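You operate a simulated robot arm through the tools that you are given. There is no shell and no other tool. Be economical: measure what you need, move in short steps, check, and stop when the job is done.

You run a simulated robot arm. Do the job below in one go: nothing can be reset, and whatever is moved stays where it is left.

JOB
Check the green module and sort it into the rack.
Fine: it sits in the teal carriage: push that home, press check once; GOOD or FAULT side as shown; leave the carriage out.

Only the result counts: the job must be done as asked and must still hold three seconds after the hand-in. Knocking over, shifting, dropping, spilling or breaking anything else fails it.

ROBOT AND FRAMES
A 7-joint arm with a two-finger parallel gripper, fixed in place. Base frame: the origin is at the foot of the arm, x ahead of it, y to its left, z up; the work surface is at about z = 0. Lengths are in cm, angles in rad, forces in N, time in s.
With the tool pointing down near the work surface it reaches from about 24 to 62 cm from the base axis. Its first joint turns from -1.152 to 1.152 rad. Payload 2.6 kg.
The tool frame sits at the grasp point between the pads (the TCP): z along the fingers, y along the line on which they close. The tips reach 3 cm beyond it. Largest opening 9.4 cm; finger width 2.8, thickness 1; the body of the gripper, 5 by 9.6 cm, starts 5.5 cm behind the TCP.
Orientation is that of the tool frame in the base frame, as a unit quaternion [x, y, z, w]. With the fingers straight down and closing along the base's y, the tool's x points along the base's -x, its y along +y and its z along -z.

CONTROLS
- The arm moves only by the tool move_arm. Its argument "steps" is one flat list of numbers, 7 for each row, row after row: the turn, a rotation vector about the tool's x, y, z in units of 5 degrees (1.0 is 5 degrees), then the shift along the tool's x, y, z in units of 40 mm (1.0 is 40 mm), then the opening, from 0 (shut) to 1 (fully open). In form: [rx, ry, rz, x, y, z, jaw, rx, ry, rz, x, y, z, jaw, ...]. A call has 1 to 10 rows; each row shifts and turns the commanded pose from where the row before left it, along the tool's axes as they then stand. A call with a number of a shift or a turn outside -1 to 1 is refused whole. Rows are played at 5 a second. More than 5 cm and 0.15 rad between two rows, or a gripper value outside its range, and nothing of the call is played. Where a pose cannot be reached the arm comes as near as it can. A force on the tool above 70 N (or 10 N above the force at the start of the call, whichever is more), or a blocked arm, ends the call early, and 0.2 s more pass. Each finger travels about 7.2 cm/s and halts on what it meets, pressing with about 26 N; the grip force reading is that of the motor and also rises with nothing between the fingers. The clock runs only during rows and for 0.2 s after the last one: add rows that do not move to give the fingers time. The reply holds the time, the measured pose of the TCP, the force on the tool along the base axes, the opening and the grip force, in the units named above and with some noise, with the torque about the TCP (base axes, N m) and any sound that the robot's microphone picked up.
- Cameras (640 x 400 px; columns grow to the right, rows downward): "scene" is fixed at [1.97, 47.04, 52]; the picture's right is [-0.49, -0.87, 0.00], its down [-0.81, 0.46, -0.36] and it looks along [0.32, -0.18, -0.93] (base axes); focal length 214 px, centre (320, 200). "wrist" rides on the gripper at [7.6, 1.4, -10.2] in the tool frame; the picture's right is [-0.18, 0.98, 0.00], its down [-0.75, -0.14, -0.64] and it looks along [-0.63, -0.12, 0.77] (tool axes); focal length 243 px, centre (320, 200).
- snapshot(camera): a new picture of that camera. The clock stands still meanwhile.
- pixel_to_xyz(camera, pixels): for up to 12 pixels [column, row] of the newest picture of that camera ("zoom" is the newest enlarged one), the place [x, y, z] in the base frame of the surface seen there, good to about 0.2 cm, but the place of the scene camera against the robot may be out by one fixed shift of up to 1.2 cm in any direction. The clock stands still meanwhile.
- zoom(camera, box): a new picture of the part [left, top, right, bottom] of that camera's present view, enlarged. The clock stands still meanwhile.
- job_done(): hands the job in; it is judged then, once.

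Go step by step. Measure first, check grasps and placings, and put right what went wrong. The budget is 80 turns and 54 pictures, counting those below and the enlarged ones. Unless the task says otherwise, let go and move clear before handing in, and close with one line.

The tools are called after ">>>" by a JSON object that holds its "op" and its "data". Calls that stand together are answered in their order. move_arm: Moves the arm, as the interface text tells. Its arguments: {"type":"object","properties":{"steps":{"type":"array","items":{"type":"number"}}},"required":["steps"]} The other tools are called the same way: snapshot (camera) takes a picture; pixel_to_xyz (camera, pixels) gives the place of the surface under pixels of a picture; zoom (camera, box) takes an enlarged picture of a part of a camera's view; job_done () hands the job in.

At the start:

```text
clock: 0.0
tcp_pos: [35.04, -0.57, 35.7]
tool_rot: [0.0, 1.0, 0.0, 0.0]
ft_force: [0.1, -0.2, 1.4]
moment: [0.01, 0.0, 0.0]
finger_gap: 9.41
finger_force: 0.2
```

scene: 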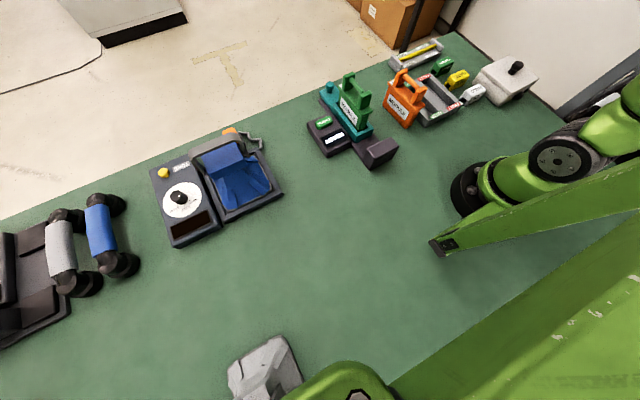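
wrist: 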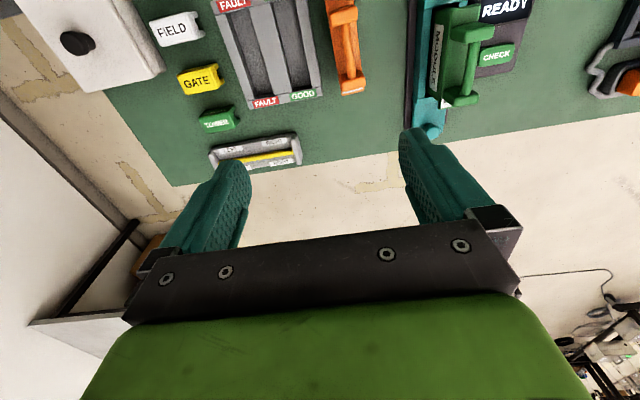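

The scene shows the green module in a teal carriage around (350,105), with a READY/CHECK unit beside it and the rack near (440,100). I'll zoom in to see the details.

>>> {"op": "zoom", "data": {"camera": "scene", "box": [290, 50, 410, 180]}}

>>> {"op": "zoom", "data": {"camera": "scene", "box": [380, 30, 540, 140]}}

>>> {"op": "zoom", "data": {"camera": "wrist", "box": [140, 0, 560, 190]}}

```text
3.08 times, centred on (350, 115) of scene
```

zoom: 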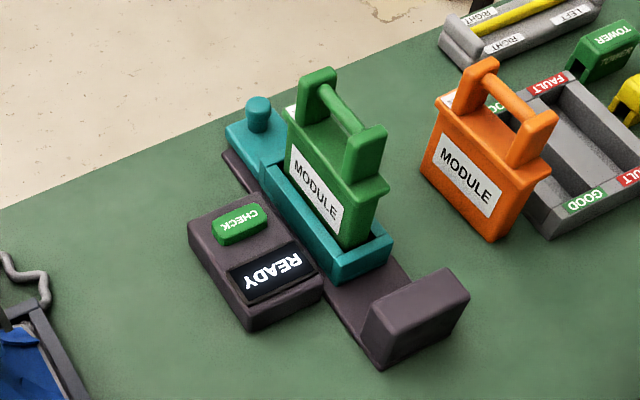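

```text
3.64 times, centred on (460, 85) of scene
```

zoom: 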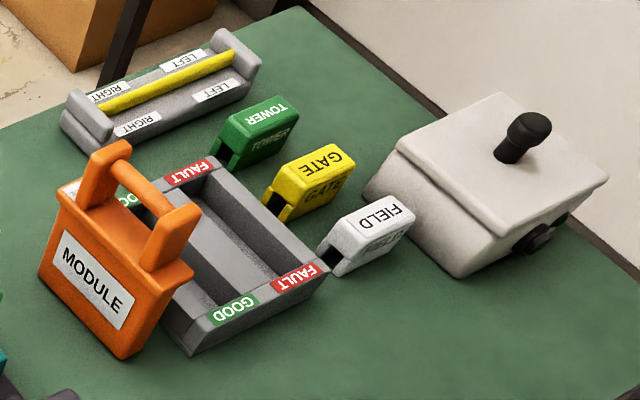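

```text
1.52 times, centred on (350, 95) of wrist
```

zoom: 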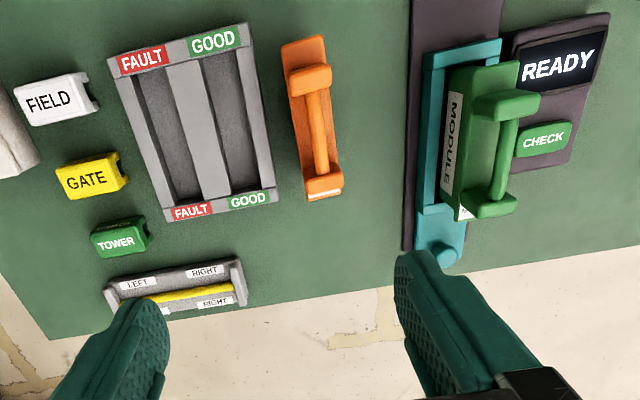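

The wrist zoom shows everything clearly: knob (447,250), module handle (505,155), check (543,138), rack slots (165,130)/(225,110). I'm measuring these.

>>> {"op": "pixel_to_xyz", "data": {"camera": "zoom", "pixels": [[445, 248], [430, 60], [495, 50], [500, 105], [503, 155], [490, 206], [543, 138], [428, 20], [410, 240], [555, 65], [455, 130], [468, 195]]}}

>>> {"op": "pixel_to_xyz", "data": {"camera": "zoom", "pixels": [[143, 62], [214, 42], [192, 210], [248, 199], [155, 85], [188, 190], [212, 65], [244, 180], [195, 130], [320, 120], [318, 190], [304, 80]]}}

>>> {"op": "pixel_to_xyz", "data": {"camera": "scene", "pixels": [[338, 87], [328, 98], [376, 146], [350, 80], [357, 95], [335, 122], [367, 131], [333, 94], [385, 160], [345, 110], [352, 120], [400, 75]]}}

```text
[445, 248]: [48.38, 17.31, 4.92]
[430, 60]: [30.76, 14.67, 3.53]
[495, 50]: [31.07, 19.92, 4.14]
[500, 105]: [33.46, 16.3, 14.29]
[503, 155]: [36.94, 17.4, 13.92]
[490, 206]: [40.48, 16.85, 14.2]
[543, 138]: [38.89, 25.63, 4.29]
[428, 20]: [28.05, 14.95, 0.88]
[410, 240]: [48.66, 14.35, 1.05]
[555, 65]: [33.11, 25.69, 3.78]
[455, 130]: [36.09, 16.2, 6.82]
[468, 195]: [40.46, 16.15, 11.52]
```

```text
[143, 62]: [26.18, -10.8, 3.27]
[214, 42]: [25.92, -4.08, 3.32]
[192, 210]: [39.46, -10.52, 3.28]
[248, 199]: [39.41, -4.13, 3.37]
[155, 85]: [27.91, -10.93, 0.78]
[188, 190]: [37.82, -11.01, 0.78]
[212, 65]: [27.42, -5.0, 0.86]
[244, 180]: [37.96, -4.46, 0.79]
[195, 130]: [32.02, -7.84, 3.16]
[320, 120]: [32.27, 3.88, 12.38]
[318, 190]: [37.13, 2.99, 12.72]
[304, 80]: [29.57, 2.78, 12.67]
```

```text
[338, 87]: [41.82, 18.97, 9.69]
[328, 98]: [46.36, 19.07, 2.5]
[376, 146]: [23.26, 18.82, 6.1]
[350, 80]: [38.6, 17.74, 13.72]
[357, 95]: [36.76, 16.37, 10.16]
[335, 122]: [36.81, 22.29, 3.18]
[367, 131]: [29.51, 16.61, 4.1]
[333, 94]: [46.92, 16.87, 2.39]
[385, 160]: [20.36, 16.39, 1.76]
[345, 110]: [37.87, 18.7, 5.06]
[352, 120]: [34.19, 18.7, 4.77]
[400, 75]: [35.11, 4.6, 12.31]
```

Geometry is clear: the carriage knob is at (48.4, 17.3, 4.9) and home is toward -x, at the dark stop block. I'll move above the knob and turn the gripper 90° so it closes along x and the camera stays off the module.

>>> {"op": "move_arm", "data": {"steps": [0, 0, 0, -0.56, 0.745, 0.3, 0.5, 0, 0, 0, -0.56, 0.745, 0.3, 0.5, 0, 0, 0, -0.56, 0.745, 0.3, 0.5, 0, 0, 0, -0.56, 0.745, 0.3, 0.5, 0, 0, 0, -0.56, 0.745, 0.3, 0.5, 0, 0, 0, -0.56, 0.745, 0.3, 0.5, 0, 0, 1, 0, 0, 0, 0.5, 0, 0, 1, 0, 0, 0, 0.5, 0, 0, 1, 0, 0, 0, 0.5, 0, 0, 1, 0, 0, 0, 0.5]}}

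>>> {"op": "move_arm", "data": {"steps": [0, 0, 1, 0, 0, 0, 0.5, 0, 0, 1, 0, 0, 0, 0.5, 0, 0, 1, 0, 0, 0, 0.5, 0, 0, 1, 0, 0, 0, 0.5, 0, 0, 1, 0, 0, 0, 0.5, 0, 0, 1, 0, 0, 0, 0.5, 0, 0, 1, 0, 0, 0, 0.5, 0, 0, 1, 0, 0, 0, 0.5, 0, 0, 1, 0, 0, 0, 0.5, 0, 0, 1, 0, 0, 0, 0.5]}}

>>> {"op": "move_arm", "data": {"steps": [0, 0, 1, 0, 0, 0.5, 0.5, 0, 0, 1, 0, 0, 0.5, 0.5, 0, 0, 1, 0, 0, 0.5, 0.5, 0, 0, 1, 0, 0, 0.5, 0.5]}}

>>> {"op": "snapshot", "data": {"camera": "wrist"}}

```text
clock: 2.2
tcp_pos: [48.57, 17.43, 28.59]
tool_rot: [0.175, 0.985, 0.0, 0.0]
ft_force: [0.2, -0.4, 0.0]
moment: [0.0, -0.02, 0.02]
finger_gap: 4.69
finger_force: 0.1
```

```text
clock: 4.4
tcp_pos: [48.61, 17.37, 28.63]
tool_rot: [0.575, 0.818, -0.001, 0.0]
ft_force: [0.1, 0.5, 0.2]
moment: [0.03, -0.02, -0.02]
finger_gap: 4.67
finger_force: 0.1
```

```text
clock: 5.4
tcp_pos: [48.41, 17.65, 20.57]
tool_rot: [0.709, 0.706, 0.001, -0.001]
ft_force: [1.2, 0.3, 0.8]
moment: [-0.02, 0.0, -0.03]
finger_gap: 4.69
finger_force: 0.0
```

```text
48 pictures are left
```

wrist: 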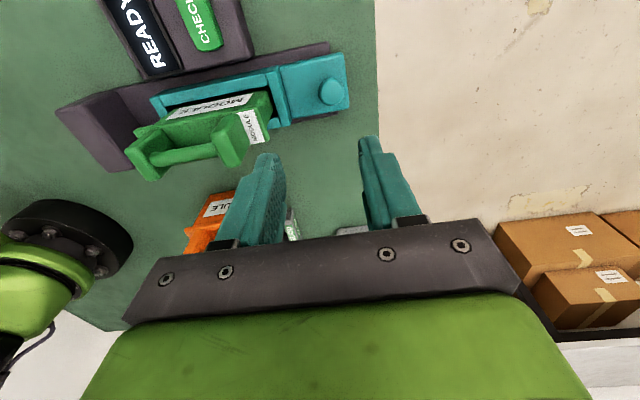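

The wrist view now shows the knob at (330,92), carriage, and stop block at (90,130). Measuring those accurately.

>>> {"op": "pixel_to_xyz", "data": {"camera": "wrist", "pixels": [[330, 88], [329, 98], [300, 75], [338, 62], [345, 107], [293, 122], [157, 104], [125, 98], [75, 112], [110, 140], [230, 106], [205, 25]]}}

>>> {"op": "zoom", "data": {"camera": "wrist", "box": [40, 0, 400, 190]}}

```text
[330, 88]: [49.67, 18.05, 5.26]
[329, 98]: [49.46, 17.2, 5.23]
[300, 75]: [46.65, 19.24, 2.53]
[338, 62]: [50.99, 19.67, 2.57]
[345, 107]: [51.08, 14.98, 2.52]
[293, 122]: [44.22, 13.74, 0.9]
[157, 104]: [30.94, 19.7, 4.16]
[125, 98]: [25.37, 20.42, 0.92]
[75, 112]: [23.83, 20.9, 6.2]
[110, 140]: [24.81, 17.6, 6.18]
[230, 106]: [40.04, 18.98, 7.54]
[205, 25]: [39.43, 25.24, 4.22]
```

```text
1.78 times, centred on (220, 95) of wrist
```

zoom: 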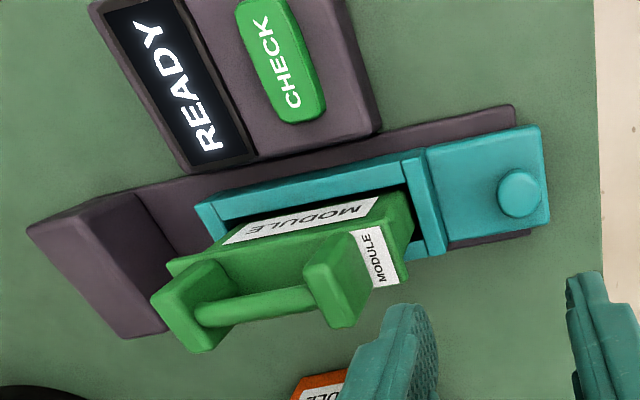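

The knob is at about (49.5, 17.5), z 2.5–5.2, and there's a ~5.5 cm gap to the stop block. I'll descend over it.

>>> {"op": "move_arm", "data": {"steps": [0, 0, 0, 0, 0.275, 0.8, 0.5, 0, 0, 0, 0, 0, 0.8, 0.5, 0, 0, 0, 0, 0, 0.8, 0.5, 0, 0, 0, 0, 0, 0.6, 0.5, 0, 0, 0, 0, 0, 0.3, 0.5, 0, 0, 0, 0, 0, 0.25, 0.5, 0, 0, 0, 0, 0, 0, 0.5]}}

>>> {"op": "snapshot", "data": {"camera": "wrist"}}

```text
clock: 7.0
tcp_pos: [49.6, 17.48, 6.26]
tool_rot: [0.707, 0.707, 0.001, 0.0]
ft_force: [-0.5, -0.1, 0.4]
moment: [-0.03, -0.01, -0.02]
finger_gap: 4.68
finger_force: 0.0
```

```text
46 pictures are left
```

wrist: 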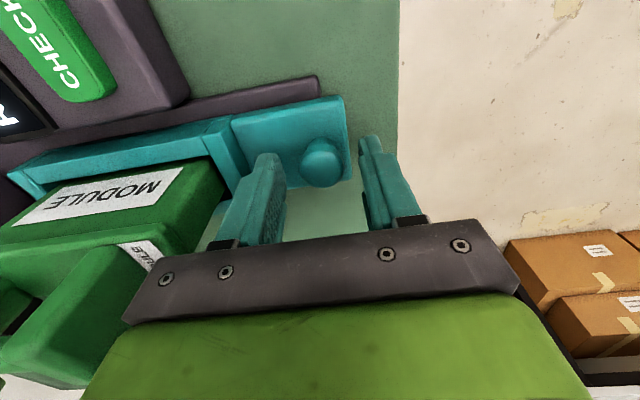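

The fingers straddle the knob at (322,162). I'll close gently and push toward -x in small rows.

>>> {"op": "move_arm", "data": {"steps": [0, 0, 0, 0, 0, 0, 0.15, 0, 0, 0, 0, 0, 0, 0.15, 0, 0, 0, 0, 0, 0, 0.15]}}

>>> {"op": "move_arm", "data": {"steps": [0, 0, 0, 0, -0.25, 0, 0.15, 0, 0, 0, 0, -0.25, 0, 0.15, 0, 0, 0, 0, -0.25, 0, 0.15, 0, 0, 0, 0, -0.25, 0, 0.15]}}

```text
clock: 7.8
tcp_pos: [49.56, 17.4, 6.32]
tool_rot: [0.707, 0.708, 0.0, 0.0]
ft_force: [2.5, 1.3, -3.0]
moment: [0.04, -0.11, 0.01]
finger_gap: 2.57
finger_force: 44.8
```

```text
clock: 8.8
tcp_pos: [45.64, 17.46, 6.31]
tool_rot: [0.707, 0.707, -0.001, 0.0]
ft_force: [0.6, -3.9, -11.3]
moment: [0.63, 0.14, 0.0]
finger_gap: 2.55
finger_force: 44.8
```

The knob is gripped (2.55 cm) and the carriage has moved 3.9 cm with little resistance. I'll continue until it meets the stop.

>>> {"op": "move_arm", "data": {"steps": [0, 0, 0, 0, -0.15, 0, 0.15, 0, 0, 0, 0, -0.15, 0, 0.15, 0, 0, 0, 0, 0, 0, 0.15]}}

>>> {"op": "snapshot", "data": {"camera": "scene"}}

```text
clock: 9.6
tcp_pos: [44.7, 17.41, 6.21]
tool_rot: [0.707, 0.708, 0.002, 0.002]
ft_force: [31.1, 2.0, -35.2]
moment: [0.13, -0.33, -0.12]
finger_gap: 2.54
finger_force: 45.4
```

```text
45 pictures are left
```

scene: 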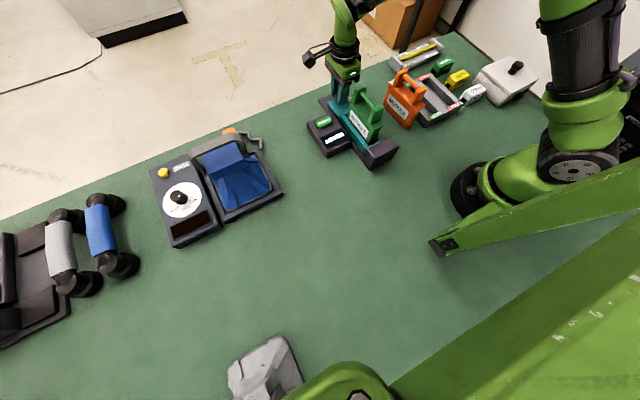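

>>> {"op": "zoom", "data": {"camera": "scene", "box": [290, 50, 410, 180]}}

```text
3.08 times, centred on (350, 115) of scene
```

zoom: 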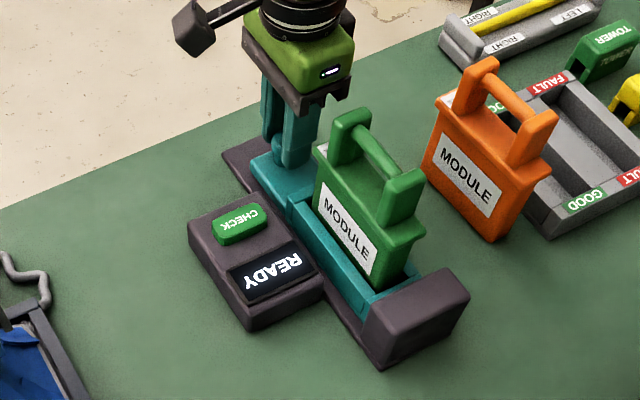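

The carriage front touches the stop block and the reading shows 31 N of reaction, so it is home. Releasing and rising straight up.

>>> {"op": "move_arm", "data": {"steps": [0, 0, 0, 0, 0.07, 0, 0.15, 0, 0, 0, 0, 0, 0, 0.4, 0, 0, 0, 0, 0, 0, 0.4, 0, 0, 0, 0, 0, -0.5, 0.4, 0, 0, 0, 0, 0, -0.8, 0.4, 0, 0, 0, 0, 0, -0.8, 0, 0, 0, 0, 0, 0, -0.8, 0, 0, 0, 0, 0, 0, 0, 0]}}

>>> {"op": "snapshot", "data": {"camera": "wrist"}}

```text
clock: 11.4
tcp_pos: [44.72, 17.25, 17.98]
tool_rot: [0.707, 0.707, 0.0, 0.0]
ft_force: [0.0, 0.3, 0.5]
moment: [0.01, -0.01, 0.02]
finger_gap: 0.02
finger_force: 25.9
```

```text
43 pictures are left
```

wrist: 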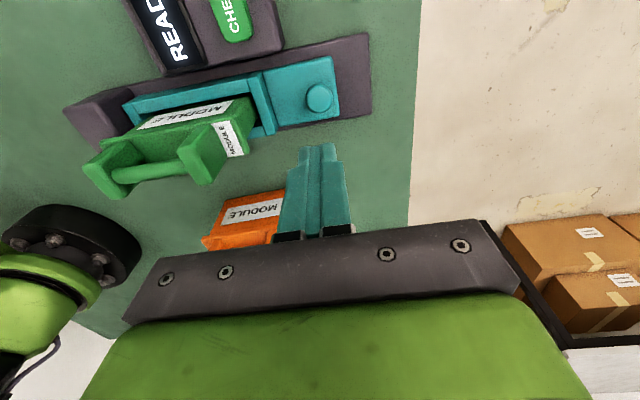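

The carriage stayed home. I'm measuring the button extents and carriage contact.

>>> {"op": "pixel_to_xyz", "data": {"camera": "wrist", "pixels": [[215, 5], [243, 5], [224, 35], [246, 35], [232, 20], [318, 97], [127, 108], [122, 97], [335, 75], [250, 22], [190, 170], [130, 170]]}}

```text
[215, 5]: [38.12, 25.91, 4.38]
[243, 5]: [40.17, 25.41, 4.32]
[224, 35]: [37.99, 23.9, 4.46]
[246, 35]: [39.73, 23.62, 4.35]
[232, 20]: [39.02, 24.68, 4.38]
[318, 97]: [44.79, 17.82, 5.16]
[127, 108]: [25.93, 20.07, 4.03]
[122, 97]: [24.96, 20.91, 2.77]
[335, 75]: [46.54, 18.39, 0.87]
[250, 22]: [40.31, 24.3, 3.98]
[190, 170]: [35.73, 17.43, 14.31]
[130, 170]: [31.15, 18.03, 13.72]
```

The button top is at z≈4.35, centred near (39.0, 25.4). I'll move over it with closed fingers, stopping ~1 cm above.

>>> {"op": "move_arm", "data": {"steps": [0, 0, 0, 0.7, 0, 0, 0, 0, 0, 0, 0.7, -0.4, 0, 0, 0, 0, 0, 0.64, -0.5, 0, 0, 0, 0, 0, 0, -0.525, 0, 0, 0, 0, 0, 0, 0, 0.8, 0, 0, 0, 0, 0, 0, 0.8, 0, 0, 0, 0, 0, 0, 0.75, 0, 0, 0, 0, 0, 0, 0, 0]}}

>>> {"op": "snapshot", "data": {"camera": "wrist"}}

```text
clock: 13.2
tcp_pos: [39.19, 25.48, 8.31]
tool_rot: [0.707, 0.707, 0.0, 0.0]
ft_force: [0.5, -0.5, 0.0]
moment: [0.0, -0.02, -0.01]
finger_gap: 0.0
finger_force: 25.3
```

```text
42 pictures are left
```

wrist: 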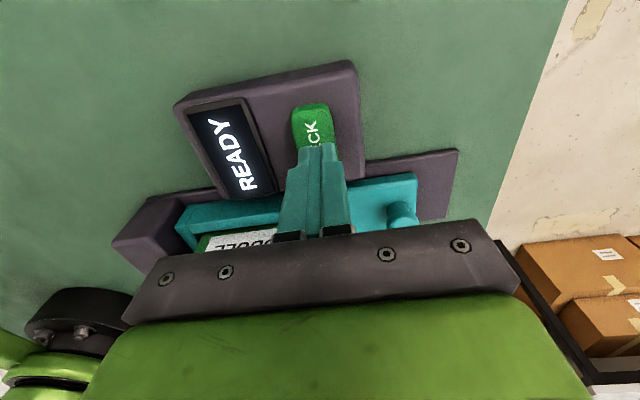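

The tips are right above the button (318,125) and the display still reads READY. Pressing down in small steps.

>>> {"op": "move_arm", "data": {"steps": [0, 0, 0, 0, 0, 0.12, 0, 0, 0, 0, 0, 0, 0.08, 0, 0, 0, 0, 0, 0, 0.06, 0, 0, 0, 0, 0, 0, 0.06, 0, 0, 0, 0, 0, 0, 0, 0]}}

>>> {"op": "snapshot", "data": {"camera": "wrist"}}

```text
clock: 14.4
tcp_pos: [39.06, 25.47, 7.28]
tool_rot: [0.707, 0.707, 0.001, 0.0]
ft_force: [-0.4, 0.2, 0.1]
moment: [0.01, -0.02, -0.03]
finger_gap: 0.0
finger_force: 26.2
```

```text
41 pictures are left
```

wrist: 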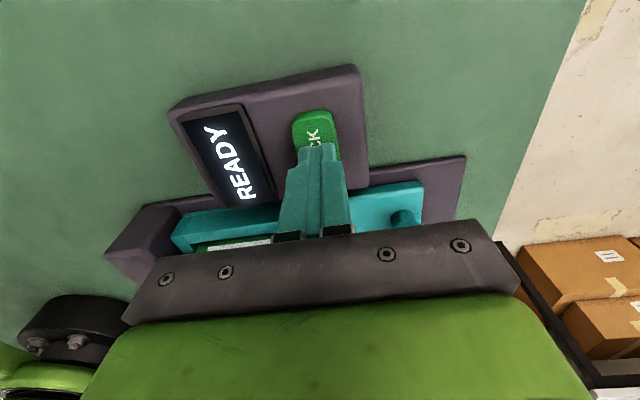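

No contact yet (0 N at tip z≈4.3). I'll go down further in 1–2 mm steps.

>>> {"op": "move_arm", "data": {"steps": [0, 0, 0, 0, 0, 0.05, 0, 0, 0, 0, 0, 0, 0.04, 0, 0, 0, 0, 0, 0, 0.04, 0, 0, 0, 0, 0, 0, 0, 0]}}

>>> {"op": "snapshot", "data": {"camera": "wrist"}}

```text
clock: 15.4
tcp_pos: [39.1, 25.69, 6.65]
tool_rot: [0.707, 0.707, 0.0, 0.0]
ft_force: [-0.1, -1.6, 2.7]
moment: [-0.03, -0.02, 0.0]
finger_gap: 0.01
finger_force: 26.0
heard: click
```

```text
40 pictures are left
```

wrist: 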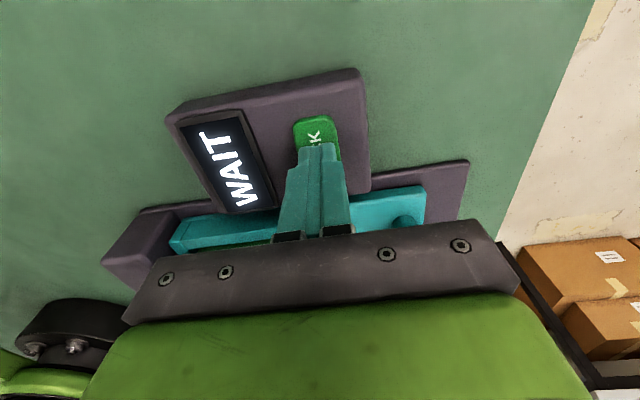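

A click was heard and the display shows WAIT. I'll lift off the button and wait for the result with the carriage still home.

>>> {"op": "move_arm", "data": {"steps": [0, 0, 0, 0, 0, -0.5, 0, 0, 0, 0, 0, 0, -0.8, 0, 0, 0, 0, 0, 0, -0.8, 0, 0, 0, 0, 0, 0, -0.8, 0, 0, 0, 0, 0, 0, 0, 0, 0, 0, 0, 0, 0, 0, 0, 0, 0, 0, 0, 0, 0, 0, 0, 0, 0, 0, 0, 0, 0]}}

>>> {"op": "snapshot", "data": {"camera": "wrist"}}

```text
clock: 17.2
tcp_pos: [38.95, 25.71, 18.22]
tool_rot: [0.707, 0.707, 0.001, 0.001]
ft_force: [-0.3, 0.5, -0.2]
moment: [-0.02, 0.03, -0.01]
finger_gap: 0.0
finger_force: 26.4
```

```text
39 pictures are left
```

wrist: 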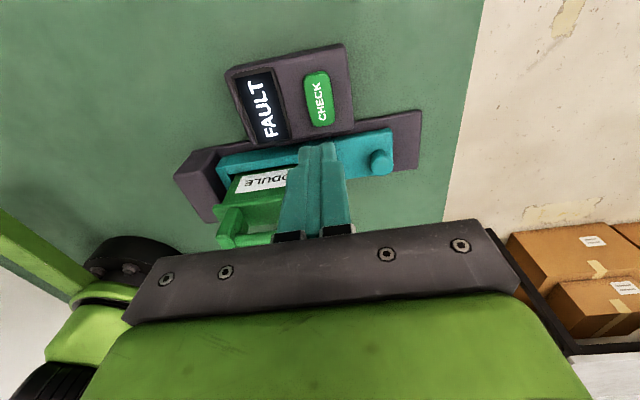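

The display shows FAULT at (262,108). Next I'll go back to the knob and pull the carriage out.

>>> {"op": "move_arm", "data": {"steps": [0, 0, 0, 0, 0.72, 0, 0.3, 0, 0, 0, 0, 0.72, 0, 0.5, 0, 0, 0, -0.7, 0, 0, 0.5, 0, 0, 0, -0.7, 0, 0, 0.5, 0, 0, 0, -0.67, 0, 0, 0.5, 0, 0, 0, 0, 0, 0.8, 0.5, 0, 0, 0, 0, 0, 0.8, 0.5, 0, 0, 0, 0, 0, 0.8, 0.5, 0, 0, 0, 0, 0, 0, 0.5]}}

>>> {"op": "snapshot", "data": {"camera": "wrist"}}

```text
clock: 19.2
tcp_pos: [44.62, 17.37, 8.85]
tool_rot: [0.707, 0.708, 0.0, 0.0]
ft_force: [0.7, 0.1, 0.7]
moment: [-0.01, 0.01, 0.01]
finger_gap: 4.7
finger_force: 0.1
```

```text
38 pictures are left
```

wrist: 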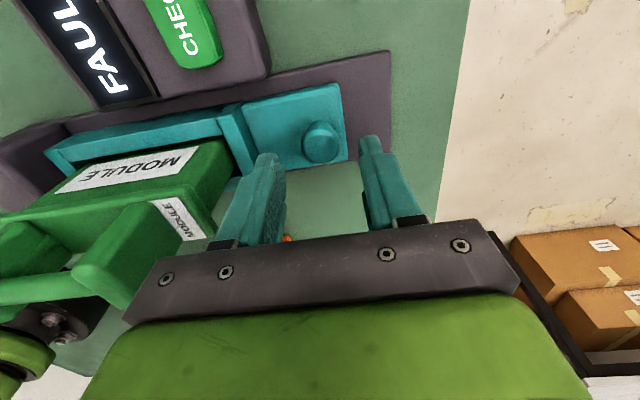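

Knob at (322,142) is between the open fingers. Descend, grip, and pull +x about 4.8 cm.

>>> {"op": "move_arm", "data": {"steps": [0, 0, 0, 0, 0, 0.4, 0.5, 0, 0, 0, 0, 0, 0.24, 0.5, 0, 0, 0, 0, 0, 0, 0.15, 0, 0, 0, 0, 0, 0, 0.15, 0, 0, 0, 0, 0, 0, 0.15]}}

>>> {"op": "move_arm", "data": {"steps": [0, 0, 0, 0, 0.25, 0, 0.15, 0, 0, 0, 0, 0.25, 0, 0.15, 0, 0, 0, 0, 0.25, 0, 0.15, 0, 0, 0, 0, 0.25, 0, 0.15, 0, 0, 0, 0, 0.15, 0, 0.15, 0, 0, 0, 0, 0.08, 0, 0.15, 0, 0, 0, 0, 0, 0, 0.15]}}

>>> {"op": "snapshot", "data": {"camera": "scene"}}

```text
clock: 20.4
tcp_pos: [44.68, 17.34, 6.39]
tool_rot: [0.706, 0.709, 0.002, 0.002]
ft_force: [21.3, 4.4, -10.5]
moment: [0.01, -0.34, -0.04]
finger_gap: 2.54
finger_force: 44.9
```

```text
clock: 22.0
tcp_pos: [49.64, 17.18, 6.43]
tool_rot: [0.707, 0.707, 0.002, 0.001]
ft_force: [-0.3, -3.2, 28.2]
moment: [-0.35, 0.1, 0.08]
finger_gap: 2.56
finger_force: 45.2
```

```text
37 pictures are left
```

scene: 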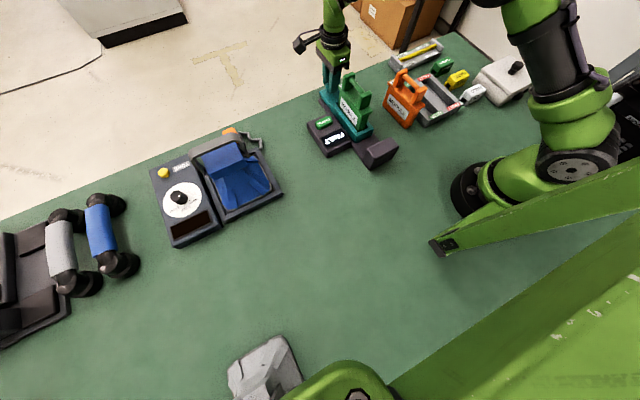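

The carriage is back out at its starting place (knob x≈49.6). Release, rise, and start turning the wrist back.

>>> {"op": "move_arm", "data": {"steps": [0, 0, 0, 0, 0, 0, 0.45, 0, 0, 0, 0, 0, 0, 0.45, 0, 0, 0, 0, 0, -0.4, 0.45, 0, 0, 0, 0, 0, -0.9, 0.45, 0, 0, 0, 0, 0, -0.9, 0.45, 0, 0, 0, 0, 0, -0.9, 0.45, 0, 0, 0, 0, 0, -0.9, 0.45, 0, 0, 0, 0, 0, -0.9, 0.45, 0, 0, -1, 0, 0, -0.5, 0.45, 0, 0, -1, 0, 0, 0, 0.45]}}

>>> {"op": "move_arm", "data": {"steps": [0, 0, -1, 0, 0, 0, 0.45, 0, 0, -1, 0, 0, 0, 0.45, 0, 0, -1, 0, 0, 0, 0.45, 0, 0, -1, 0, 0, 0, 0.45, 0, 0, -1, 0, 0, 0, 0.45, 0, 0, -1, 0, 0, 0, 0.45, 0, 0, -1, 0, 0, 0, 0.45, 0, 0, -1, 0, 0, 0, 0.45, 0, 0, -1, 0, 0, 0, 0.45, 0, 0, -1, 0, 0, 0, 0.45]}}

>>> {"op": "move_arm", "data": {"steps": [0, 0, -1, 0, 0, 0, 0.45, 0, 0, -1, 0, 0, 0, 0.45, 0, 0, -1, 0, 0, 0, 0.45, 0, 0, -1, 0, 0, 0, 0.45, 0, 0, -1, 0, 0, 0, 0.45, 0, 0, -1, 0, 0, 0, 0.45, 0, 0, 0, 0.8, 0, 0, 0.45, 0, 0, 0, 0.8, 0, 0, 0.45, 0, 0, 0, 0.8, 0, 0, 0.45, 0, 0, 0, 0, 0, 0, 0.45]}}

>>> {"op": "snapshot", "data": {"camera": "wrist"}}

```text
clock: 24.2
tcp_pos: [49.53, 17.38, 27.73]
tool_rot: [0.643, 0.766, 0.001, 0.0]
ft_force: [-0.4, -0.2, -0.4]
moment: [0.0, 0.0, -0.01]
finger_gap: 4.22
finger_force: 0.1
```

```text
clock: 26.4
tcp_pos: [49.69, 17.26, 27.77]
tool_rot: [0.258, 0.966, 0.0, 0.0]
ft_force: [-0.1, 0.3, -0.2]
moment: [-0.04, -0.03, 0.0]
finger_gap: 4.21
finger_force: 0.0
```

```text
clock: 28.6
tcp_pos: [40.32, 17.17, 27.83]
tool_rot: [-0.001, 1.0, -0.001, 0.0]
ft_force: [-1.1, -0.4, 0.3]
moment: [0.02, -0.04, -0.02]
finger_gap: 4.24
finger_force: 0.1
```

```text
36 pictures are left
```

wrist: 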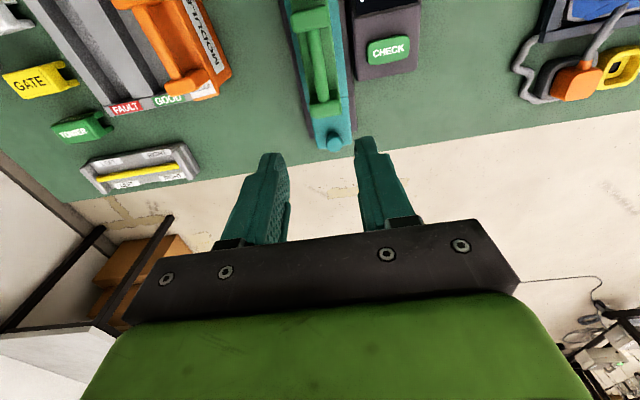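

The handle bar runs (312,30)–(322,100). Measuring the bar, posts and the module.

>>> {"op": "pixel_to_xyz", "data": {"camera": "wrist", "pixels": [[317, 45], [320, 80], [323, 102], [325, 112], [312, 108], [337, 108], [310, 15], [303, 72], [332, 72], [320, 60], [334, 137], [306, 60]]}}

>>> {"op": "zoom", "data": {"camera": "wrist", "box": [240, 0, 440, 160]}}

```text
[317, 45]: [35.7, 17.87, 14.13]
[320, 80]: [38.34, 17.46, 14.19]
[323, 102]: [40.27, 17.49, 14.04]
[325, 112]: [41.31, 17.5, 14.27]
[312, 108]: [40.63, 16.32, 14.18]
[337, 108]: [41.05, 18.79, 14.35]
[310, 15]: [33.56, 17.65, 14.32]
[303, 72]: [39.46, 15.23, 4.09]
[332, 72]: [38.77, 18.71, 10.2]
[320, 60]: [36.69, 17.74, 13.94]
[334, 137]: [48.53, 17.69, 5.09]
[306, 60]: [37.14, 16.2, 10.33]
```

```text
2.50 times, centred on (340, 80) of wrist
```

zoom: 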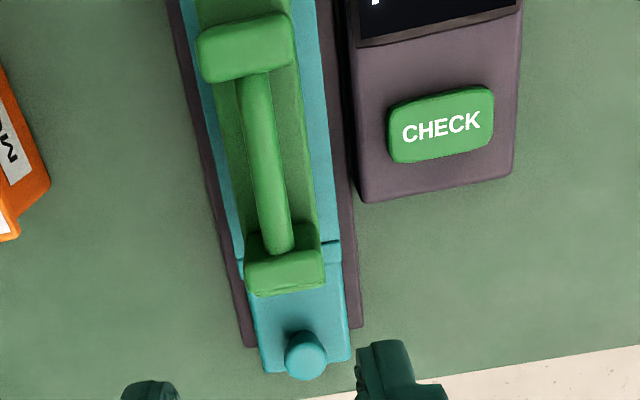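

The bar centre is at about (37.0, 17.6, 13.5) and the body top at z≈10.2. I'll descend to TCP z≈14 with the fingers straddling the bar.

>>> {"op": "move_arm", "data": {"steps": [0, 0, 0, 0.825, 0.1, 0.3, 0.45, 0, 0, 0, 0, 0, 0.8, 0.45, 0, 0, 0, 0, 0, 0.8, 0.45, 0, 0, 0, 0, 0, 0.8, 0.45, 0, 0, 0, 0, 0, 0.4, 0.45, 0, 0, 0, 0, 0, 0.35, 0.45, 0, 0, 0, 0, 0, 0, 0.45]}}

>>> {"op": "snapshot", "data": {"camera": "wrist"}}

```text
clock: 30.2
tcp_pos: [36.82, 17.49, 14.17]
tool_rot: [0.0, 1.0, 0.001, 0.001]
ft_force: [0.0, -1.1, 0.1]
moment: [0.02, 0.01, 0.01]
finger_gap: 4.22
finger_force: 0.0
```

```text
34 pictures are left
```

wrist: 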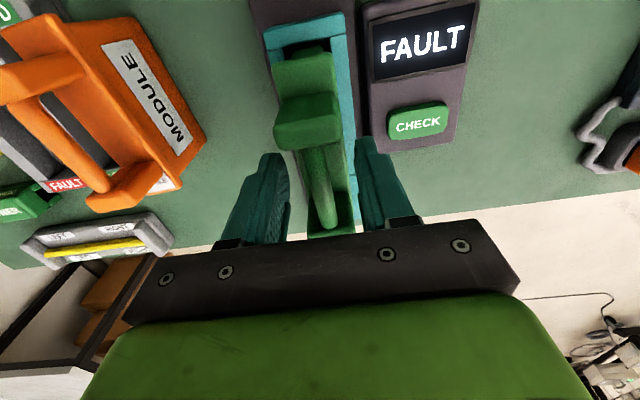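

The bar at (318,185) is between the fingers and FAULT is still shown. Close and lift slightly.

>>> {"op": "move_arm", "data": {"steps": [0, 0, 0, 0, 0, 0, 0.05, 0, 0, 0, 0, 0, 0, 0.05, 0, 0, 0, 0, 0, 0, 0.05, 0, 0, 0, 0, 0, 0, 0.05]}}

>>> {"op": "move_arm", "data": {"steps": [0, 0, 0, 0, 0, -0.2, 0.05, 0, 0, 0, 0, 0, -0.3, 0.05, 0, 0, 0, 0, 0, 0, 0.05]}}

>>> {"op": "snapshot", "data": {"camera": "wrist"}}

```text
clock: 31.2
tcp_pos: [36.84, 17.54, 14.25]
tool_rot: [0.0, 1.0, 0.0, 0.001]
ft_force: [-1.5, -2.2, 6.8]
moment: [0.01, 0.05, 0.0]
finger_gap: 1.17
finger_force: 26.3
```

```text
clock: 32.0
tcp_pos: [36.75, 17.63, 16.07]
tool_rot: [0.0, 1.0, -0.001, 0.0]
ft_force: [-0.2, 1.0, -3.2]
moment: [0.01, 0.01, -0.01]
finger_gap: 1.15
finger_force: 26.0
```

```text
33 pictures are left
```

wrist: 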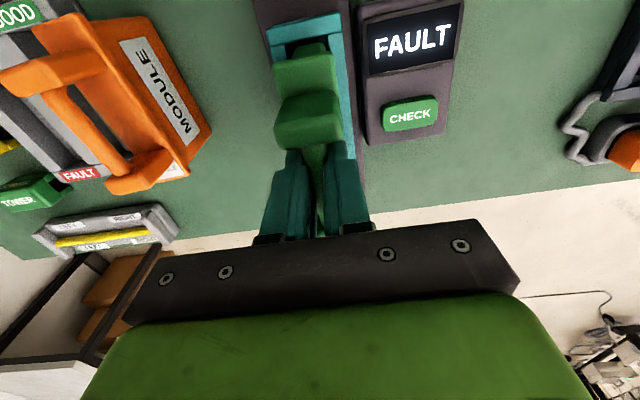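

Gripped at 1.15 cm with ~3 N of load, so it appears to be lifting. Raising to clear the orange module.

>>> {"op": "move_arm", "data": {"steps": [0, 0, 0, 0, 0, -0.7, 0.05, 0, 0, 0, 0, 0, -0.7, 0.05, 0, 0, 0, 0, 0, -0.7, 0.05, 0, 0, 0, 0, 0, -0.7, 0.05, 0, 0, 0, 0, 0, -0.7, 0.05, 0, 0, 0, 0, 0, 0, 0.05]}}

>>> {"op": "snapshot", "data": {"camera": "wrist"}}

>>> {"op": "snapshot", "data": {"camera": "scene"}}

```text
clock: 33.4
tcp_pos: [36.82, 17.7, 29.85]
tool_rot: [0.001, 1.0, -0.001, 0.0]
ft_force: [-0.4, -0.2, -3.3]
moment: [-0.01, 0.01, 0.0]
finger_gap: 1.16
finger_force: 26.1
```

```text
32 pictures are left
```

wrist: 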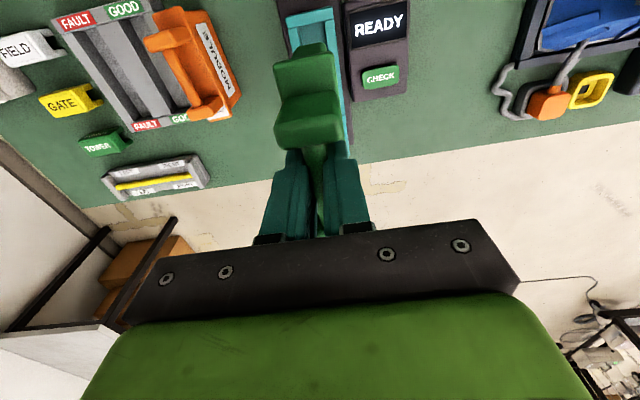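

```text
31 pictures are left
```

scene: 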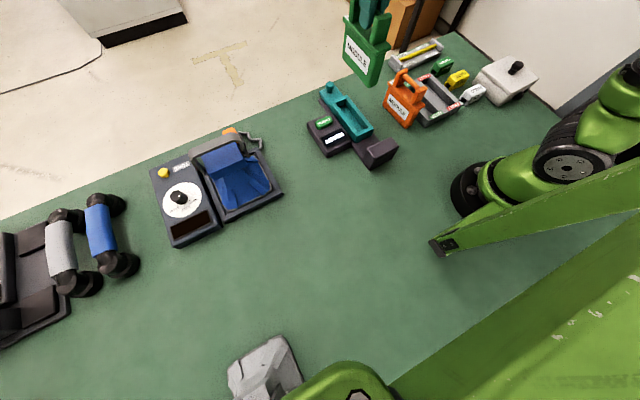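

The module is lifted clear of the carriage and the reader reset to READY. I'm measuring the rack from this view.

>>> {"op": "zoom", "data": {"camera": "wrist", "box": [40, 0, 260, 140]}}

```text
2.86 times, centred on (150, 70) of wrist
```

zoom: 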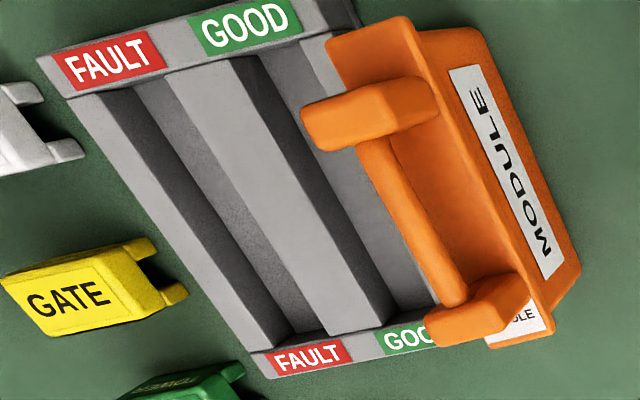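

Measuring wall tops and slot floor edges in this zoom.

>>> {"op": "pixel_to_xyz", "data": {"camera": "zoom", "pixels": [[78, 92], [105, 90], [165, 78], [240, 60], [280, 335], [325, 328], [268, 352], [342, 345], [200, 235], [250, 180], [180, 180], [245, 220]]}}

>>> {"op": "pixel_to_xyz", "data": {"camera": "zoom", "pixels": [[170, 220], [205, 280], [255, 345], [215, 140], [265, 220], [300, 285], [225, 240], [190, 165], [155, 105], [290, 330], [300, 345], [130, 65]]}}

```text
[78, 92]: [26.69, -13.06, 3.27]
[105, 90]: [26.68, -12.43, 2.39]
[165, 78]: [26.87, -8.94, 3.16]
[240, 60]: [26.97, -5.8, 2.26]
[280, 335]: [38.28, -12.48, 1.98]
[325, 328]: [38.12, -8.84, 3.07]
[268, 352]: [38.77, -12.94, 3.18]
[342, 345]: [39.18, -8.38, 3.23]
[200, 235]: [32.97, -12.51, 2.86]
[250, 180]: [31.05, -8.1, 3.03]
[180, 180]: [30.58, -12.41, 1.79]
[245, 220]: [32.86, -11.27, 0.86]
```

```text
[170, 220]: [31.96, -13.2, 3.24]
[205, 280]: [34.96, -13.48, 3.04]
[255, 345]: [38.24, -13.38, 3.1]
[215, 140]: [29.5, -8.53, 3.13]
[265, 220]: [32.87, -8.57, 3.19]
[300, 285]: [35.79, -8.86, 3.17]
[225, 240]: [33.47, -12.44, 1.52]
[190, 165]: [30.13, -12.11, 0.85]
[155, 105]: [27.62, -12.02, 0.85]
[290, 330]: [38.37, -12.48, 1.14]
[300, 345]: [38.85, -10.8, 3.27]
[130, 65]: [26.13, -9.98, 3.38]
```

The FAULT slot spans y -12.45 to -8.85 (centre -10.65) and x 26.85 to 38.3 (centre 32.6). Next, the module's position relative to the fingers.

>>> {"op": "zoom", "data": {"camera": "scene", "box": [320, 0, 420, 90]}}

>>> {"op": "pixel_to_xyz", "data": {"camera": "wrist", "pixels": [[275, 68], [333, 50], [276, 145], [340, 140], [277, 97], [340, 92], [296, 48], [325, 44], [330, 62], [280, 72]]}}

```text
4.44 times, centred on (370, 45) of scene
```

zoom: 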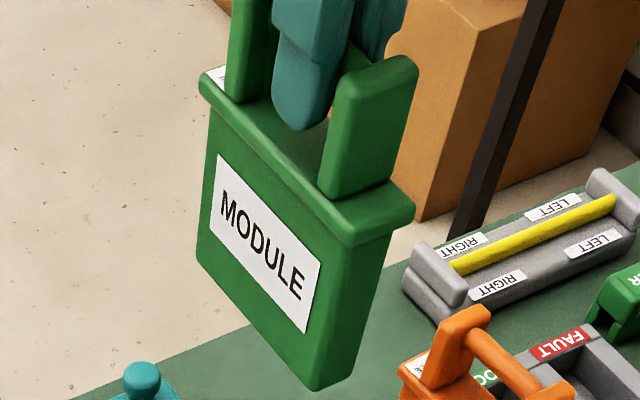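

```text
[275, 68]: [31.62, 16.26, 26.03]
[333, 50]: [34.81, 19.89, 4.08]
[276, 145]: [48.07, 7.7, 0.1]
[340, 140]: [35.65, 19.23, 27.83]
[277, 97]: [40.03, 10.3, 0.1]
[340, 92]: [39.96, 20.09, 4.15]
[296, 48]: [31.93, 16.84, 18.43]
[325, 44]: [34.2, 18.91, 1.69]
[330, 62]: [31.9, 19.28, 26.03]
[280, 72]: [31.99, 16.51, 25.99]
```

>>> {"op": "pixel_to_xyz", "data": {"camera": "zoom", "pixels": [[205, 90], [350, 238], [410, 215], [208, 125], [198, 250], [312, 380], [350, 365], [340, 260], [380, 255], [325, 385], [260, 320], [395, 70]]}}

```text
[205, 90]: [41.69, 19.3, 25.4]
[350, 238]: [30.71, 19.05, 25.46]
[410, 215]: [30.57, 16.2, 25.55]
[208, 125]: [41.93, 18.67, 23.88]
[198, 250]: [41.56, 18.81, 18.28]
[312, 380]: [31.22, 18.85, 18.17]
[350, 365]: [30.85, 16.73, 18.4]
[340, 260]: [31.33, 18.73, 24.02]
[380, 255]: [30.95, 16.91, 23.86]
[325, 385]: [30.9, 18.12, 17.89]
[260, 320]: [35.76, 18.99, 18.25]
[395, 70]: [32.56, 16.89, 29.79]
```

In the scene frame the module body spans x≈31.0–41.9 at TCP x 36.8, bottom ≈11.9 below the TCP. I'll measure the rack in the same camera to cancel out its fixed shift.

>>> {"op": "zoom", "data": {"camera": "scene", "box": [395, 50, 495, 130]}}

```text
5.00 times, centred on (445, 90) of scene
```

zoom: 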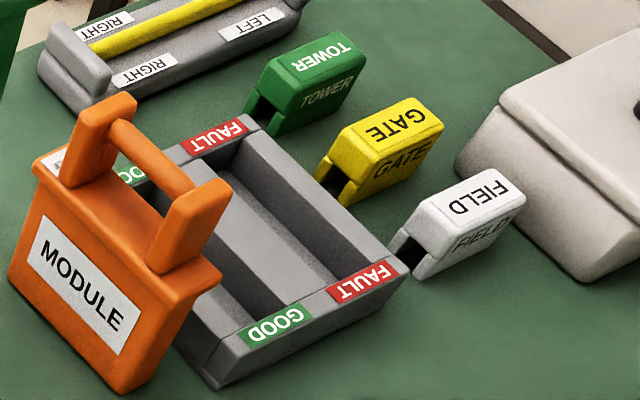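

>>> {"op": "pixel_to_xyz", "data": {"camera": "zoom", "pixels": [[325, 291], [318, 288], [374, 259], [243, 134], [190, 158], [255, 112], [408, 272], [305, 325], [235, 140], [380, 258], [355, 285], [215, 135]]}}

```text
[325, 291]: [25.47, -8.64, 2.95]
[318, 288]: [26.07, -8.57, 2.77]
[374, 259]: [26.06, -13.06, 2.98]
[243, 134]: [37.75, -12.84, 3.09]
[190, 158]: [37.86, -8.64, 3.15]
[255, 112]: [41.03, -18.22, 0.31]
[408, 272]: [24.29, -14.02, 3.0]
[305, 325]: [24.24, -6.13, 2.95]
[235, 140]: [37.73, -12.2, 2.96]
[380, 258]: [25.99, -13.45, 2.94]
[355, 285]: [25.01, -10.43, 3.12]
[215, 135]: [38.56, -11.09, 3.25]
```

The scene frame puts the slot centre at x≈31.9 versus 32.6 from the wrist, so the shift is -0.7 and the module's centre is about 0.15 cm ahead of the TCP. Moving over the FAULT slot to TCP (32.45, -10.7).

>>> {"op": "move_arm", "data": {"steps": [0, 0, 0, 0.136, -0.5, 0, 0.05, 0, 0, 0, 0.136, -0.9, 0, 0.05, 0, 0, 0, 0.136, -0.95, 0, 0.05, 0, 0, 0, 0.136, -0.95, 0, 0.05, 0, 0, 0, 0.136, -0.95, 0, 0.05, 0, 0, 0, 0.136, -0.95, 0, 0.05, 0, 0, 0, 0.136, -0.95, 0, 0.05, 0, 0, 0, 0.14, -0.6, 0, 0.05, 0, 0, 0, 0, -0.35, 0, 0.05, 0, 0, 0, 0, 0, 0, 0.05]}}

>>> {"op": "snapshot", "data": {"camera": "wrist"}}

>>> {"op": "snapshot", "data": {"camera": "scene"}}

```text
clock: 35.6
tcp_pos: [32.46, -10.67, 30.1]
tool_rot: [0.0, 1.0, 0.0, 0.0]
ft_force: [-0.5, 0.3, -3.5]
moment: [0.03, 0.03, -0.01]
finger_gap: 1.16
finger_force: 25.8
```

```text
27 pictures are left
```

wrist: 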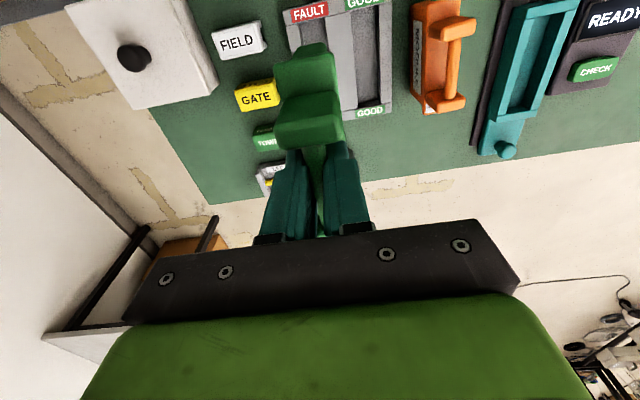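

```text
26 pictures are left
```

scene: 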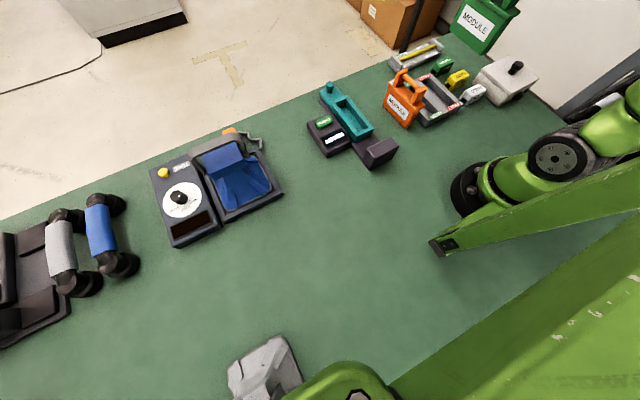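

Positioned above the rack. I'll descend to ~1 cm above the rim (TCP z≈16.3) and look.

>>> {"op": "move_arm", "data": {"steps": [0, 0, 0, 0, 0, 0.7, 0.05, 0, 0, 0, 0, 0, 0.7, 0.05, 0, 0, 0, 0, 0, 0.7, 0.05, 0, 0, 0, 0, 0, 0.7, 0.05, 0, 0, 0, 0, 0, 0.65, 0.05, 0, 0, 0, 0, 0, 0, 0.05]}}

>>> {"op": "zoom", "data": {"camera": "scene", "box": [395, 40, 495, 130]}}

>>> {"op": "snapshot", "data": {"camera": "wrist"}}

```text
clock: 37.0
tcp_pos: [32.44, -10.9, 16.02]
tool_rot: [0.0, 1.0, 0.0, 0.0]
ft_force: [-0.5, 0.8, -4.0]
moment: [0.01, 0.03, 0.01]
finger_gap: 1.13
finger_force: 26.2
```

```text
4.44 times, centred on (445, 85) of scene
```

zoom: 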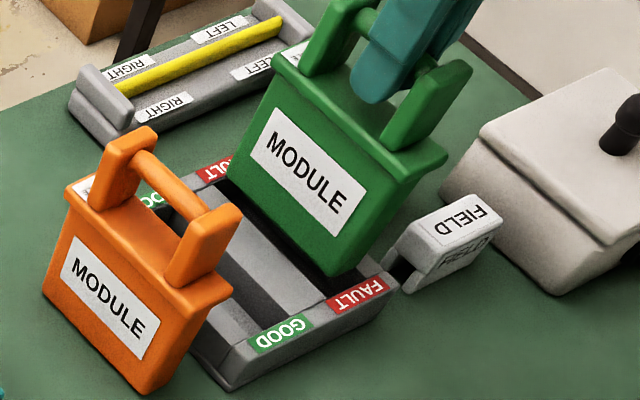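

```text
24 pictures are left
```

wrist: 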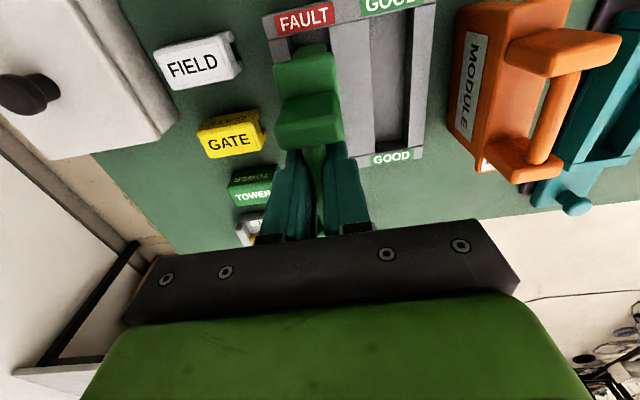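

The module hangs just over the FAULT slot. I'm measuring module bottom against slot edges.

>>> {"op": "pixel_to_xyz", "data": {"camera": "zoom", "pixels": [[320, 270], [335, 273], [375, 250], [234, 183], [300, 252], [328, 298], [325, 292], [220, 175], [255, 215], [240, 220], [378, 265], [350, 262]]}}

>>> {"op": "pixel_to_xyz", "data": {"camera": "wrist", "pixels": [[275, 38], [330, 26], [330, 38], [276, 100], [270, 36], [345, 100], [352, 150], [325, 50], [277, 72], [290, 40], [337, 60], [400, 60]]}}

```text
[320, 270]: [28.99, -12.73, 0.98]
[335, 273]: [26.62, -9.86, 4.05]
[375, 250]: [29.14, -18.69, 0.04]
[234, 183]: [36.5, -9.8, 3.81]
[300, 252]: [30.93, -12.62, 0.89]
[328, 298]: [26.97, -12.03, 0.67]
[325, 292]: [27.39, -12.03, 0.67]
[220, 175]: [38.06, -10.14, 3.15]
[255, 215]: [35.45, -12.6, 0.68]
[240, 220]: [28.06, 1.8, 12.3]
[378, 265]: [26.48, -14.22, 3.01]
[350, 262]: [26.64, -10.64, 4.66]
```

```text
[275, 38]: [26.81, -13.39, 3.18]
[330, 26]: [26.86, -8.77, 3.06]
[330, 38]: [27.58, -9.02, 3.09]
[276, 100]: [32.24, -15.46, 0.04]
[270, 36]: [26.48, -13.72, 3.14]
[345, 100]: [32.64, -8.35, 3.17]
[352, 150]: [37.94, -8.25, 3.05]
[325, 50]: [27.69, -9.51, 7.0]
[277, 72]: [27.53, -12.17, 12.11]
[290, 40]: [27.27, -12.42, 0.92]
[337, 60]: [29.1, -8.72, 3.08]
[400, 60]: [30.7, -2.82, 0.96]
```

The module bottom sits about 0.2 cm toward -y of the slot centre. I'll correct +0.2 in y and +0.1 in x, then lower slowly.

>>> {"op": "move_arm", "data": {"steps": [0, 0, 0, -0.025, 0.05, 0, 0.05, 0, 0, 0, 0, 0, 0.15, 0.05, 0, 0, 0, 0, 0, 0.15, 0.05, 0, 0, 0, 0, 0, 0.15, 0.05, 0, 0, 0, 0, 0, 0.12, 0.05, 0, 0, 0, 0, 0, 0, 0.05]}}

>>> {"op": "snapshot", "data": {"camera": "wrist"}}

```text
clock: 37.9
tcp_pos: [32.85, -10.71, 15.49]
tool_rot: [0.001, 1.0, -0.002, 0.01]
ft_force: [-2.2, 0.6, 5.4]
moment: [0.0, -0.23, 0.01]
finger_gap: 1.2
finger_force: 26.1
stopped in row 4: the force on the tool passed its limit at 80 N (the readings are from after the stop); the commanded pose is now the measured one
```

```text
23 pictures are left
```

wrist: 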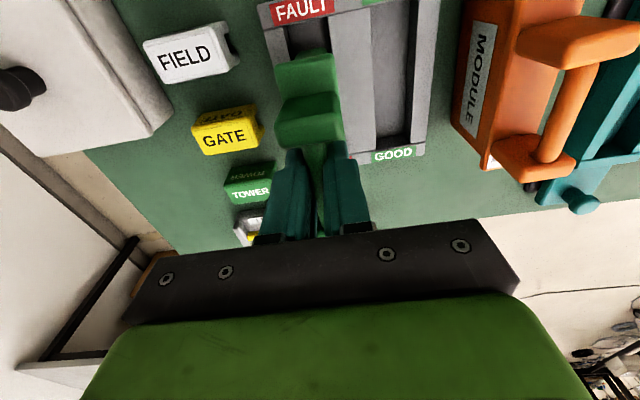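

The module touched the rim at TCP z≈15.4. I'll back up a little and inspect for the contact edge and whether the rack moved.

>>> {"op": "move_arm", "data": {"steps": [0, 0, 0, 0, 0, -0.25, 0.05, 0, 0, 0, 0, 0, 0, 0.05]}}

>>> {"op": "zoom", "data": {"camera": "scene", "box": [415, 50, 485, 125]}}

>>> {"op": "zoom", "data": {"camera": "wrist", "box": [240, 0, 440, 180]}}

```text
clock: 38.5
tcp_pos: [32.94, -10.73, 16.48]
tool_rot: [0.002, 1.0, -0.002, 0.007]
ft_force: [-0.3, 0.2, -2.5]
moment: [0.04, 0.01, 0.0]
finger_gap: 1.18
finger_force: 25.6
```

```text
5.33 times, centred on (450, 88) of scene
```

zoom: 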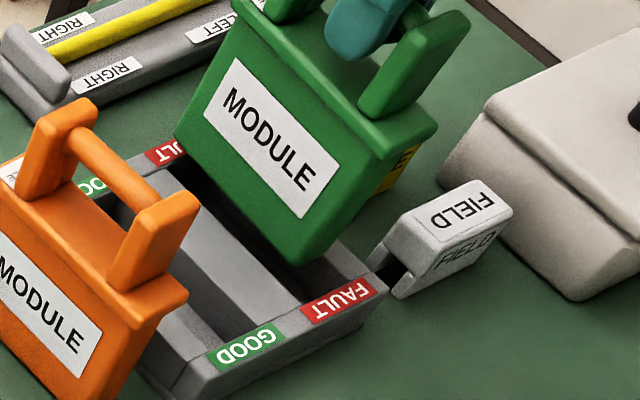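

```text
2.22 times, centred on (340, 90) of wrist
```

zoom: 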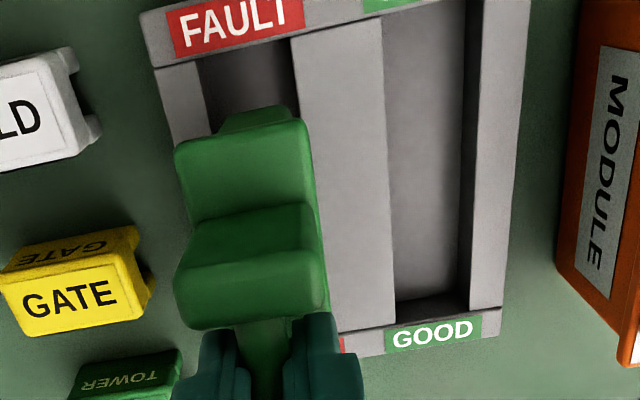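

The rack looks in place. Measuring slot edges from this zoom.

>>> {"op": "pixel_to_xyz", "data": {"camera": "zoom", "pixels": [[196, 66], [290, 40], [210, 120], [200, 90], [298, 60], [318, 220], [332, 320], [340, 345], [240, 55], [225, 115], [390, 312], [460, 295]]}}

>>> {"op": "zoom", "data": {"camera": "scene", "box": [415, 40, 485, 110]}}

```text
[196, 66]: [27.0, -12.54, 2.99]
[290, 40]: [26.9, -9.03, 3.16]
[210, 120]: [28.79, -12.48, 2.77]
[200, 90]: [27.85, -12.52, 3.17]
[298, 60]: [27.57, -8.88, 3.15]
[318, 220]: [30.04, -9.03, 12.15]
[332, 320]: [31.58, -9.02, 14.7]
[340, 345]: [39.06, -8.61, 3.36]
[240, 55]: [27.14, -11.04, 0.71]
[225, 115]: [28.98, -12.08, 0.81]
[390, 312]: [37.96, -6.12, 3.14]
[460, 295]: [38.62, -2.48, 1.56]
```

```text
5.71 times, centred on (450, 75) of scene
```

zoom: 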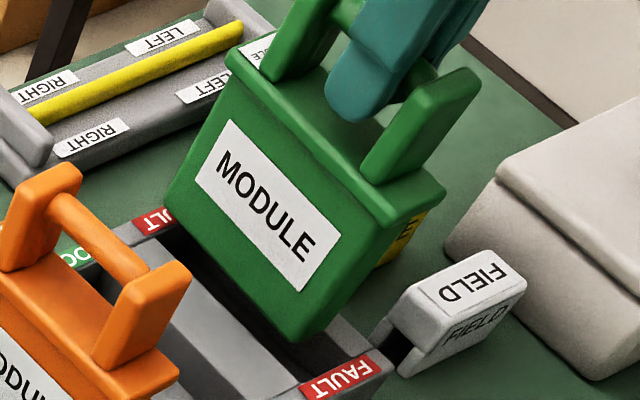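

>>> {"op": "pixel_to_xyz", "data": {"camera": "zoom", "pixels": [[170, 200], [174, 208], [230, 270], [295, 335], [283, 325], [335, 315], [305, 337], [230, 65], [375, 222], [440, 195], [180, 235], [300, 372]]}}

```text
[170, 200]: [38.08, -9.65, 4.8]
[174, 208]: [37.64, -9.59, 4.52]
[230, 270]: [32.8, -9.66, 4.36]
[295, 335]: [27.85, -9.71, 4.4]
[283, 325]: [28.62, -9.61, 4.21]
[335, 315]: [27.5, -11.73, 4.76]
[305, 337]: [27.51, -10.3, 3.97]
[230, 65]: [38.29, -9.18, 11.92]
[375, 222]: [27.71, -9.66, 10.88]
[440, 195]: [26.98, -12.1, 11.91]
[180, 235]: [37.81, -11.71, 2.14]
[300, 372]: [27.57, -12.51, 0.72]
```

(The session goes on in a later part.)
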